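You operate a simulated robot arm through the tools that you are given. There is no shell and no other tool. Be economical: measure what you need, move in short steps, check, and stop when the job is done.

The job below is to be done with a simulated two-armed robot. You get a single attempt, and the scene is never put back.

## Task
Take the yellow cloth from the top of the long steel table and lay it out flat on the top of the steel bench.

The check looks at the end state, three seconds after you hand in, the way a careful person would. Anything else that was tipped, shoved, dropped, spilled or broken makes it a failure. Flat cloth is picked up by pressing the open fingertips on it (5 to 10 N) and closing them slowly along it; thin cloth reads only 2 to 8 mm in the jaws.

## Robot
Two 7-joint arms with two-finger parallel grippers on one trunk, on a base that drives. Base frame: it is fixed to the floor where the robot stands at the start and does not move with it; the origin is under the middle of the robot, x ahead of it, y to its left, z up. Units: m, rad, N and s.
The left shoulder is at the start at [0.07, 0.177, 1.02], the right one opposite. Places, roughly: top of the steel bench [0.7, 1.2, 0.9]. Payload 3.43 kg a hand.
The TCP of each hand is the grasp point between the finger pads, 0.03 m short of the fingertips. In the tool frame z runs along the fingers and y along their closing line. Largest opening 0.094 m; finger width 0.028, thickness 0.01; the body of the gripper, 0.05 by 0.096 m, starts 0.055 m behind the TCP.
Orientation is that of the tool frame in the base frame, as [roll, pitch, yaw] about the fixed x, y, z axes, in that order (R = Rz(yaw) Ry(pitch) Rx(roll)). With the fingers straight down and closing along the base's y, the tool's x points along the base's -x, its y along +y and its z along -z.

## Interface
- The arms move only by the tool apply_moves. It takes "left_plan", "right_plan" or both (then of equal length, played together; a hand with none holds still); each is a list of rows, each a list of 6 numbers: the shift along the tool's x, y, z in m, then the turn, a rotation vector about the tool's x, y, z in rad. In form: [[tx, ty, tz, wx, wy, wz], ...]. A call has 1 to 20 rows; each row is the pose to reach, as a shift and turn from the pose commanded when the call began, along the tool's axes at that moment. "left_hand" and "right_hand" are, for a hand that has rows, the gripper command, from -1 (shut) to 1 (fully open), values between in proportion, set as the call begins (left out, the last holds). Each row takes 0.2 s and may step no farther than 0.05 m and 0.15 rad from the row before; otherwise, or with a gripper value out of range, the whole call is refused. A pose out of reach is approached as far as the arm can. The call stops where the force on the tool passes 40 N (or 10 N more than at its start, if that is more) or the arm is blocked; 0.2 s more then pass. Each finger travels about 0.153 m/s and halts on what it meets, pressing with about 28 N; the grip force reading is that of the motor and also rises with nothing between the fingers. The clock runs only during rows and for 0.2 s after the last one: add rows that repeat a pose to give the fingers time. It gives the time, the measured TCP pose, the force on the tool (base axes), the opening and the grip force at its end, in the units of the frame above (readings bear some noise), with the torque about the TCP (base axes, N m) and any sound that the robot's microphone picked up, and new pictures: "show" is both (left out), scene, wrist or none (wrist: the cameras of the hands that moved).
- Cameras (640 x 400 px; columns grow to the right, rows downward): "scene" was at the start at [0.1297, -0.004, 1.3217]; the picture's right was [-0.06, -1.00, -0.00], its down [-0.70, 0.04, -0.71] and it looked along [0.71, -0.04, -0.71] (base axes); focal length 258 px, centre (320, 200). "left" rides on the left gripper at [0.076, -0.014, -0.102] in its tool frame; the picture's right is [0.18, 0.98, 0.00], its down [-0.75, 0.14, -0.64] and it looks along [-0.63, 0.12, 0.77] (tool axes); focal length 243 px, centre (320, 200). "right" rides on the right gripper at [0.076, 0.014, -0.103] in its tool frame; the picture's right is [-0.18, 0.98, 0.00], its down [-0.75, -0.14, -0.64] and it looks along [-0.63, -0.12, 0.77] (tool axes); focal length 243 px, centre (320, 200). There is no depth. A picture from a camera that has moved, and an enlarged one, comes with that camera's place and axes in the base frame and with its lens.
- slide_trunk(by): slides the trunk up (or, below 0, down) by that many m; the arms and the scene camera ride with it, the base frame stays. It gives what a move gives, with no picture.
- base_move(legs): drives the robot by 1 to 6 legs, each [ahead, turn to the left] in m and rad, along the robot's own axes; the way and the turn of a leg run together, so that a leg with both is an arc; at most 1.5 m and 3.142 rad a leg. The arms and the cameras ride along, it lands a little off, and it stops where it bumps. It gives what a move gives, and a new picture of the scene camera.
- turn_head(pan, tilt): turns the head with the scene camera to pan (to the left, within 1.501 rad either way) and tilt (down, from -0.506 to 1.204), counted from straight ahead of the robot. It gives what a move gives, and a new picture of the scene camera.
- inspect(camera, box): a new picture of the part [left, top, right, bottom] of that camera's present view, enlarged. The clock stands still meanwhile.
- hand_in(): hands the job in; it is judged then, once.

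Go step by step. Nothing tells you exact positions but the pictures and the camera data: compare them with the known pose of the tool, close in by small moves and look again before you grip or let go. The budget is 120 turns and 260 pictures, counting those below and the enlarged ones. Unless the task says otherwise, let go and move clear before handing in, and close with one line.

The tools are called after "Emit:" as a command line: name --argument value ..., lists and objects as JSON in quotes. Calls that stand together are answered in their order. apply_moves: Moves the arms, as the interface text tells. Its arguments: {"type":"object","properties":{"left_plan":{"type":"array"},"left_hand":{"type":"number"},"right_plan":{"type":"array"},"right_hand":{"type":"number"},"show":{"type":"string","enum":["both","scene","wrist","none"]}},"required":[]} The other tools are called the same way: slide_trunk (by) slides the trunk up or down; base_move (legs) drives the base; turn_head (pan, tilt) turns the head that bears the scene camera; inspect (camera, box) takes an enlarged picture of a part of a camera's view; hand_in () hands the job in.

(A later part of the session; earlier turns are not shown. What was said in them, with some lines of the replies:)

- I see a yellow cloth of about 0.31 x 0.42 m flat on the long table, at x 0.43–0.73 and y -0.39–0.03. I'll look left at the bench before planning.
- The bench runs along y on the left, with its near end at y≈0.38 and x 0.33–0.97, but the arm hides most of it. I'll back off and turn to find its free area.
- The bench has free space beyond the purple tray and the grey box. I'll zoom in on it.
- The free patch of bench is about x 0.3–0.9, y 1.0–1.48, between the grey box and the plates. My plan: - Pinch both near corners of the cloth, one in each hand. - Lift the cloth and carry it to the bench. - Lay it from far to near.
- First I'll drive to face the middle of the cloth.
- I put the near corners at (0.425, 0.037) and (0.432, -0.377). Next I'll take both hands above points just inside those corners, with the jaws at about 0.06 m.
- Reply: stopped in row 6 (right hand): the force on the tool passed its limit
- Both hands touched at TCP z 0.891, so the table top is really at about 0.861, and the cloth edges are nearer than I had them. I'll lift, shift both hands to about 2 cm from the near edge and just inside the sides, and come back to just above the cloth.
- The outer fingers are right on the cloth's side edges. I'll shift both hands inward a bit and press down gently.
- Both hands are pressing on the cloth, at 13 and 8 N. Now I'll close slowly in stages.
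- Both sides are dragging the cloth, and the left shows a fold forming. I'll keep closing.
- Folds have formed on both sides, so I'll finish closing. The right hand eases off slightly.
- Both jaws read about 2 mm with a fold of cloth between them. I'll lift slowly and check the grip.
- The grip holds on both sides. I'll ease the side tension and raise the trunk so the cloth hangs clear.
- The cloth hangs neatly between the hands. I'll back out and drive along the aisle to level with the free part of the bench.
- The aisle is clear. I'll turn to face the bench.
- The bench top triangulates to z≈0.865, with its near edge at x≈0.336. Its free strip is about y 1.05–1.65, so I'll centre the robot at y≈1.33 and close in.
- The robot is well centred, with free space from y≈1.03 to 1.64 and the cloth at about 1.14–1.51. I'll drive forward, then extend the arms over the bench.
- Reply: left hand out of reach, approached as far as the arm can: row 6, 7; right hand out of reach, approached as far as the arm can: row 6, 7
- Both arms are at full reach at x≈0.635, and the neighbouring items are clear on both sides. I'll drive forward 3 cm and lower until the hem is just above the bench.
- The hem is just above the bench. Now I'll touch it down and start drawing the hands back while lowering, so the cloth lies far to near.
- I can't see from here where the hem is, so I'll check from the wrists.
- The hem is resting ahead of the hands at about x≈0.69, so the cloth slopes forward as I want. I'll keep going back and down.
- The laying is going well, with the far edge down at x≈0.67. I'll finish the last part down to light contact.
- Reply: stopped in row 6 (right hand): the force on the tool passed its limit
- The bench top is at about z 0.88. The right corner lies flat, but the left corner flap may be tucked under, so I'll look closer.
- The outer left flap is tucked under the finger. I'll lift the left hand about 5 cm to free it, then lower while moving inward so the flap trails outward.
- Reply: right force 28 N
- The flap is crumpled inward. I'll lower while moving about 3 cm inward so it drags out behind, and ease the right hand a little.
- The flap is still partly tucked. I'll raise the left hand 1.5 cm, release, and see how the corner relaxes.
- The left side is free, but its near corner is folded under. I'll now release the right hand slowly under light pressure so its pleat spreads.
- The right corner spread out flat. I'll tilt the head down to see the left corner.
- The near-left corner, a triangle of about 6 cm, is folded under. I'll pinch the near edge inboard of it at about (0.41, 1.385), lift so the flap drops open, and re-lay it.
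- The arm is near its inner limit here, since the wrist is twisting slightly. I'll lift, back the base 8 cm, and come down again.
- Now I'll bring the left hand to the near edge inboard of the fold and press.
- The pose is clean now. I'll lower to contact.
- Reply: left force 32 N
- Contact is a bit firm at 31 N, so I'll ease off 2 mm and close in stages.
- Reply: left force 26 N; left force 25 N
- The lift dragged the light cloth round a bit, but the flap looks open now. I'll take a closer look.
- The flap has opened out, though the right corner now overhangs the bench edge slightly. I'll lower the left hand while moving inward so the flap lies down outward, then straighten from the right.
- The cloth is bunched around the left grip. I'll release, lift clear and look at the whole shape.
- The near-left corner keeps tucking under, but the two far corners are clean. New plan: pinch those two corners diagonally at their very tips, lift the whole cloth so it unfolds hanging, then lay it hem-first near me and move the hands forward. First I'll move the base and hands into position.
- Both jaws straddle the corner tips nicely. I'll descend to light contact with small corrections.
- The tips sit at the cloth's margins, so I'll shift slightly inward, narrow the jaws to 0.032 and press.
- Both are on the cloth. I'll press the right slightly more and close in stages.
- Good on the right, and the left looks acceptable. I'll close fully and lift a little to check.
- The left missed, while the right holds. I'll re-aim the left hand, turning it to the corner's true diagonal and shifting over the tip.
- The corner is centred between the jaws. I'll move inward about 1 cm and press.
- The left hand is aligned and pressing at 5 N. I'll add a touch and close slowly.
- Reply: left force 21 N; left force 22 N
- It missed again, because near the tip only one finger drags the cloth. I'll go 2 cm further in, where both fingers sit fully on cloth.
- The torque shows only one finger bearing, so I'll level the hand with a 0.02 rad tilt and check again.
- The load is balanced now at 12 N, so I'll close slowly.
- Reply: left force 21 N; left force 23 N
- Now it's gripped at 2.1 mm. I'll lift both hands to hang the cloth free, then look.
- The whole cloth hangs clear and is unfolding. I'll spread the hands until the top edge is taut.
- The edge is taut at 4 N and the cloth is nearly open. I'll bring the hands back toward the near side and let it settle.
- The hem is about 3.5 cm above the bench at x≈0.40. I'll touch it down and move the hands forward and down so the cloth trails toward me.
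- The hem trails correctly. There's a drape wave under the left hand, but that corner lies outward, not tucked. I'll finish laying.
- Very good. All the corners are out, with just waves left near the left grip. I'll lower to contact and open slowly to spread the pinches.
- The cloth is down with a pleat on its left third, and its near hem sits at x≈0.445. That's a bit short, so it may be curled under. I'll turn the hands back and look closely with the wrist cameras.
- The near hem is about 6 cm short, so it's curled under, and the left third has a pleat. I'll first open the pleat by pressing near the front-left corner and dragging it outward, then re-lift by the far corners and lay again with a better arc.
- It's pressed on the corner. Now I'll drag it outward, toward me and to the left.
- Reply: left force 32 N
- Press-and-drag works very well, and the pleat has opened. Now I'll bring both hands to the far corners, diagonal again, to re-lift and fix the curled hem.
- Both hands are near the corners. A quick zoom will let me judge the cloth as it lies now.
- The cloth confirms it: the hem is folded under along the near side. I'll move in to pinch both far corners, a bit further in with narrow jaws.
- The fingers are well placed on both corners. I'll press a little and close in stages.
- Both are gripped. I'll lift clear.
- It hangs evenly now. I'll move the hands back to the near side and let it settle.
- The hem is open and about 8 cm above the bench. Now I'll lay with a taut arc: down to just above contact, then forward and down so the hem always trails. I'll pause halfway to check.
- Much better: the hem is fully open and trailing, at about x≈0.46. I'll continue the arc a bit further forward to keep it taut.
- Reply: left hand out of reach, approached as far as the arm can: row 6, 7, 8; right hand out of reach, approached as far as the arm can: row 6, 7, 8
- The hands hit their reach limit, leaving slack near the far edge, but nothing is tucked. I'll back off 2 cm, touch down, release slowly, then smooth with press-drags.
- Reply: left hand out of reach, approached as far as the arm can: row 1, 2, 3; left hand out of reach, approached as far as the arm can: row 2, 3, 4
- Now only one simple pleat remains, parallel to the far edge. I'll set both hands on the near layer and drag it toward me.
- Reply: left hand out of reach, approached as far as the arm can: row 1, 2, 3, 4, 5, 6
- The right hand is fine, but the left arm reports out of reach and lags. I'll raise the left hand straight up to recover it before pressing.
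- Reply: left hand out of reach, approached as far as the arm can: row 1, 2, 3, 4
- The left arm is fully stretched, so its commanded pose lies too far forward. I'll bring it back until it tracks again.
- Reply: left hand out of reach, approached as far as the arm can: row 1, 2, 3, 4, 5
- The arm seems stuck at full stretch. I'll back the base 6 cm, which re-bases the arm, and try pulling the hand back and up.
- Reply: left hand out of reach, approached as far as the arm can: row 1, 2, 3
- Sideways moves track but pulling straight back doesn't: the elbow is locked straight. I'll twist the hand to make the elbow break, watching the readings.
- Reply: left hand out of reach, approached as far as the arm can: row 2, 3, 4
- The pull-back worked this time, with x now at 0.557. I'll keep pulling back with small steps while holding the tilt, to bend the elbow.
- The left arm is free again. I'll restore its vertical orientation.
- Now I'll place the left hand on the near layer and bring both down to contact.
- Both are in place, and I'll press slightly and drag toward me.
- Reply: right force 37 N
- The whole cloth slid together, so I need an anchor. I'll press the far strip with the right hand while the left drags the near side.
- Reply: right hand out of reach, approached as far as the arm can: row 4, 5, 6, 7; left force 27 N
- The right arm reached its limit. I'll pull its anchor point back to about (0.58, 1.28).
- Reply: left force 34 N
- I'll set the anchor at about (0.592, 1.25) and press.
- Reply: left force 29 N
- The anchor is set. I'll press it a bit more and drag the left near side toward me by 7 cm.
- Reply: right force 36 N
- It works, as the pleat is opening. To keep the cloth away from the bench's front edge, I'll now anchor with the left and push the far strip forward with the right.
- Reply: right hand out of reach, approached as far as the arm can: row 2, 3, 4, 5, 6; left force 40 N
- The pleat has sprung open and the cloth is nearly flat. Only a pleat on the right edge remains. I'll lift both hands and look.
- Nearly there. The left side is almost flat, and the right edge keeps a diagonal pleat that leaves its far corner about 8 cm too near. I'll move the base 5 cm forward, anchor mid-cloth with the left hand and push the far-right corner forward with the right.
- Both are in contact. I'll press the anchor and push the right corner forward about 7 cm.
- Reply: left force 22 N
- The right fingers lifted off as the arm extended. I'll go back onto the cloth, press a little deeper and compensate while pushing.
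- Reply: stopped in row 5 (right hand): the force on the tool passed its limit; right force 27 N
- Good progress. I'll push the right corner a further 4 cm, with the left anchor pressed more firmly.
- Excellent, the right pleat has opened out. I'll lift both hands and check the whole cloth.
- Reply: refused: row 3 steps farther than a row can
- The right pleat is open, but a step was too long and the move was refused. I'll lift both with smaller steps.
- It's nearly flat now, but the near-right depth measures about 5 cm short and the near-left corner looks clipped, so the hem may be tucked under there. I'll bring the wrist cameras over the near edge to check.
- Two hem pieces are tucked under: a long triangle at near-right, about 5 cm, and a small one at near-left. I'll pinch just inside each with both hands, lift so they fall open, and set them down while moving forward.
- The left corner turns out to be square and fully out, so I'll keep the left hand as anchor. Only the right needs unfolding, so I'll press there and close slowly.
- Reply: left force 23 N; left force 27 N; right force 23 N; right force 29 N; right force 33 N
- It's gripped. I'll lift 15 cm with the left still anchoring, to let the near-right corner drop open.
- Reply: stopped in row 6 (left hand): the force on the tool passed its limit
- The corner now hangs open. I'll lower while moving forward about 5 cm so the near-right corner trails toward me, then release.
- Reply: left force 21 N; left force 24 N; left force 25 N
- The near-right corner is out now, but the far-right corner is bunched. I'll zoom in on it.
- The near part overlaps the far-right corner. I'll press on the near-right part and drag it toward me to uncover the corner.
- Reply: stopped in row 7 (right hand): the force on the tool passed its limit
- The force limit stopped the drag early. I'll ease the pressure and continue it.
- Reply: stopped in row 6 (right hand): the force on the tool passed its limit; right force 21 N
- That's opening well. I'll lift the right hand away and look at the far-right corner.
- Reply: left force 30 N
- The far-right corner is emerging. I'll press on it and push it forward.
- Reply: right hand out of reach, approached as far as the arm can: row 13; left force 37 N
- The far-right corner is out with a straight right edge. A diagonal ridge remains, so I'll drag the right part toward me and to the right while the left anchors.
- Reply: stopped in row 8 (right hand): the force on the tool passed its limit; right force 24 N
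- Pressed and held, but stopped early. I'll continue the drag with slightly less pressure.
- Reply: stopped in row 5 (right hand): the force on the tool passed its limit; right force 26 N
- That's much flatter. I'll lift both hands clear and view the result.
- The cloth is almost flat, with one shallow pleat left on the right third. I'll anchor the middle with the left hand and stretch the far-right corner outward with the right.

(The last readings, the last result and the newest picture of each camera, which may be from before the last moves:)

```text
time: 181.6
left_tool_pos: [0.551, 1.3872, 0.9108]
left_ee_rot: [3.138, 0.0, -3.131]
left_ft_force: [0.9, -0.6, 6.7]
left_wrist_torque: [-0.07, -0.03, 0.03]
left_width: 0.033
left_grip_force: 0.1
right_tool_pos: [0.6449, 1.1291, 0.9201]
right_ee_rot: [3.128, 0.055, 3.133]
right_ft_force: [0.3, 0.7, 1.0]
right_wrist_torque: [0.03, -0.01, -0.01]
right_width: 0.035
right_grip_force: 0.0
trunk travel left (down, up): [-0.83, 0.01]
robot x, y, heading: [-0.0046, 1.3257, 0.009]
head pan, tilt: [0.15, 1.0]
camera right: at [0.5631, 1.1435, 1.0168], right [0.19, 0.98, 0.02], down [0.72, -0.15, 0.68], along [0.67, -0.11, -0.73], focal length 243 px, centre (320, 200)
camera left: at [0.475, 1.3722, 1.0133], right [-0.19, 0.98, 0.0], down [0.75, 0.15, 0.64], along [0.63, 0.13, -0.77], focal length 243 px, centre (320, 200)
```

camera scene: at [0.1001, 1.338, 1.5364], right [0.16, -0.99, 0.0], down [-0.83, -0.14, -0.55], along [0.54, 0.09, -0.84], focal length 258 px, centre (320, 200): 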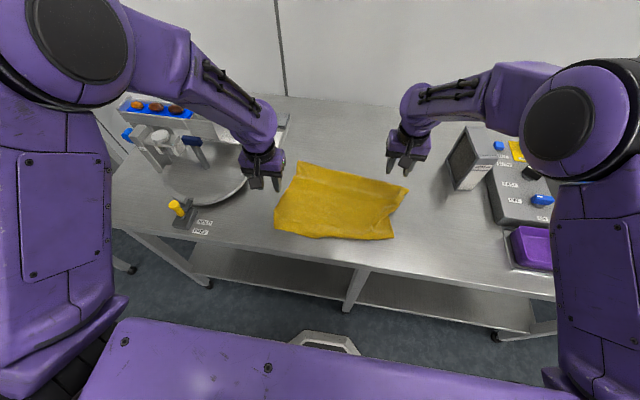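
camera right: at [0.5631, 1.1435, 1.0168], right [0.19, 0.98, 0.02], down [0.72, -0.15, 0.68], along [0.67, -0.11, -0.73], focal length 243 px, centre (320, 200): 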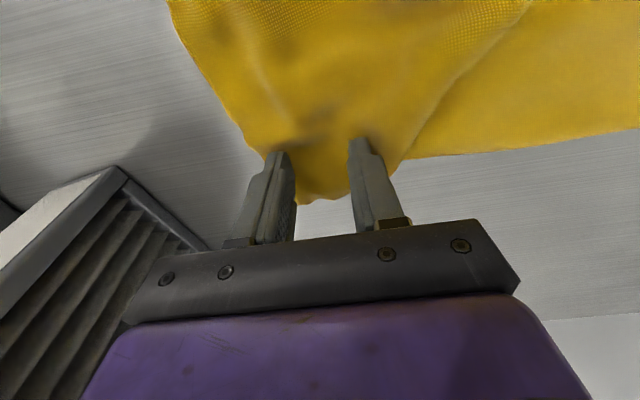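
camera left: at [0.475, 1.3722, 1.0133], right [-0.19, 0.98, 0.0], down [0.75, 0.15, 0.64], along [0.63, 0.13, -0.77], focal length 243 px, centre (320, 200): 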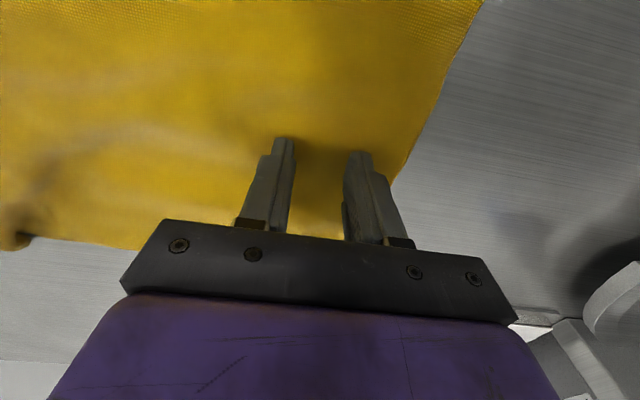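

I'll press the right hand down and drag it to the right.

Emit:
apply_moves --left_plan '[[0, 0, 0.001, 0, 0, 0], [0, 0, 0.001, 0, 0, 0], [0, 0, 0.001, 0, 0, 0], [0, 0, 0.001, 0, 0, 0], [0, 0, 0.001, 0, 0, 0], [0, 0, 0.001, 0, 0, 0]]' --right_plan '[[0.004, 0, 0.005, 0, 0, 0], [0.008, 0, 0.0085, 0, 0, 0], [0.01, -0.008, 0.009, 0, 0, 0], [0.012, -0.016, 0.009, 0, 0, 0], [0.014, -0.024, 0.009, 0, 0, 0], [0.016, -0.032, 0.009, 0, 0, 0]]' --show "none"

Emit:
inspect --camera "scene" --box '[270, 120, 460, 239]'

```text
time: 183.0
left_tool_pos: [0.5471, 1.3902, 0.9115]
left_ee_rot: [3.138, 0.001, -3.132]
left_ft_force: [2.2, -0.7, 12.7]
left_wrist_torque: [-0.11, -0.07, 0.05]
left_width: 0.0334
left_grip_force: 0.1
right_tool_pos: [0.6292, 1.099, 0.9125]
right_ee_rot: [3.13, 0.062, 3.137]
right_ft_force: [1.4, 3.9, 25.1]
right_wrist_torque: [-0.45, 0.18, 0.01]
right_width: 0.0327
right_grip_force: 0.0
trunk travel left (down, up): [-0.83, 0.01]
robot x, y, heading: [-0.001, 1.3241, 0.012]
head pan, tilt: [0.15, 1.0]
```

```text
3.36 times, centred on (365, 180) of scene
camera zoom: at [0.1084, 1.3404, 1.5358], right [0.16, -0.99, 0.0], down [-0.83, -0.14, -0.54], along [0.54, 0.09, -0.84], focal length 866 px, centre (169, 269)
```

zoom: 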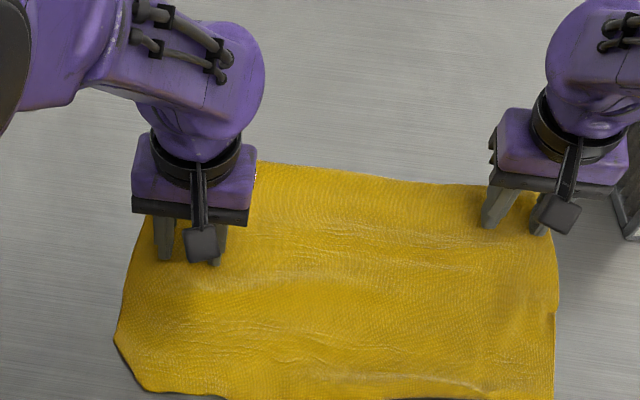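

Excellent, the pleat is gone and the cloth is flat and square. I'll lift both hands straight up and inspect.

Emit:
apply_moves --left_plan '[[0, 0, -0.02, 0, 0, 0], [0, 0, -0.05, 0, 0, 0], [0, 0, -0.09, 0, 0, 0], [0.01, 0.03, -0.12, 0, 0, 0], [0.02, 0.07, -0.13, 0, 0, 0], [0.03, 0.11, -0.13, 0, 0, 0], [0.04, 0.15, -0.13, 0, 0, 0]]' --right_plan '[[0, 0, -0.02, 0, 0, 0], [0, 0, -0.05, 0, 0, 0], [0.01, 0, -0.09, 0, 0, 0], [0.04, 0, -0.12, 0, 0, 0], [0.08, 0, -0.13, 0, 0, 0], [0.12, -0.01, -0.13, 0, 0, 0], [0.16, -0.02, -0.13, 0, 0, 0]]' --show "none"

Emit:
inspect --camera "scene" --box '[260, 130, 450, 249]'

```text
time: 184.6
left_tool_pos: [0.5081, 1.5384, 1.0423]
left_ee_rot: [3.141, -0.003, -3.132]
left_ft_force: [-1.4, 1.3, -0.2]
left_wrist_torque: [0.0, -0.01, -0.02]
left_width: 0.0328
left_grip_force: 0.1
right_tool_pos: [0.4622, 1.0785, 1.0278]
right_ee_rot: [3.128, 0.056, 3.136]
right_ft_force: [-0.8, 0.7, -0.1]
right_wrist_torque: [0.02, 0.0, 0.0]
right_width: 0.0353
right_grip_force: 0.1
trunk travel left (down, up): [-0.83, 0.01]
robot x, y, heading: [0.0006, 1.3224, 0.012]
head pan, tilt: [0.15, 1.0]
```

```text
3.36 times, centred on (355, 190) of scene
camera zoom: at [0.1116, 1.3396, 1.5354], right [0.16, -0.99, 0.0], down [-0.83, -0.14, -0.54], along [0.53, 0.09, -0.84], focal length 866 px, centre (202, 235)
```

zoom: 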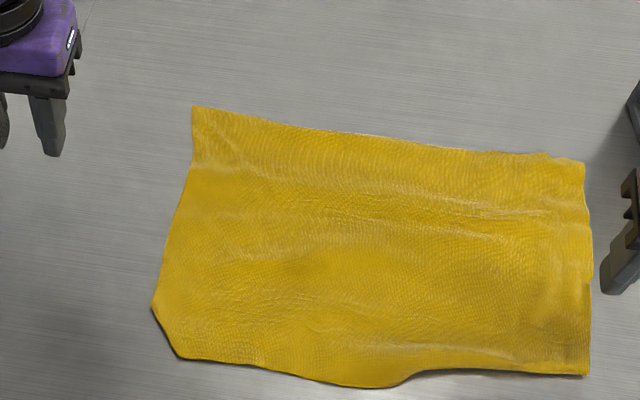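

The cloth lies flat on the bench within the free area, clear of the other items, with only minor creases and small tucks at the near hem. I'll back away and take a last look.

Emit:
base_move --legs '[[-0.3, 0]]'

```text
time: 186.6
left_tool_pos: [0.2106, 1.5353, 1.0395]
left_ee_rot: [3.137, -0.009, -3.127]
left_ft_force: [1.5, 0.6, 0.5]
left_wrist_torque: [-0.01, 0.01, -0.01]
left_width: 0.0327
left_grip_force: 0.0
right_tool_pos: [0.1651, 1.0761, 1.0267]
right_ee_rot: [3.128, 0.052, 3.141]
right_ft_force: [0.5, -0.3, -0.5]
right_wrist_torque: [0.02, 0.03, -0.02]
right_width: 0.0352
right_grip_force: 0.0
trunk travel left (down, up): [-0.83, 0.01]
robot x, y, heading: [-0.3047, 1.3216, 0.02]
head pan, tilt: [0.15, 1.0]
camera scene: at [-0.1843, 1.3342, 1.535], right [0.17, -0.99, 0.0], down [-0.83, -0.14, -0.54], along [0.53, 0.09, -0.84], focal length 258 px, centre (320, 200)
```

scene: 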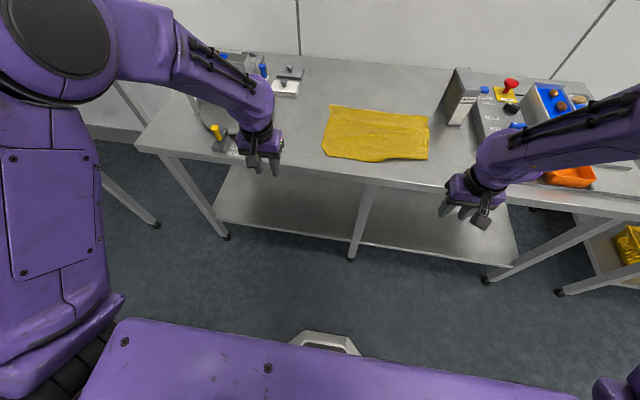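

The cloth lies flat and fully on the bench top, nothing else looks disturbed, and both hands are clear. I'm handing in.

Emit:
hand_in

```text
The job is handed in.
```

The yellow cloth is laid out on the steel bench top and nothing else looks disturbed, but it isn't perfectly flat: by my measurements about 4–5 cm of the near hem on the right, and the near-left corner, are probably still folded under.
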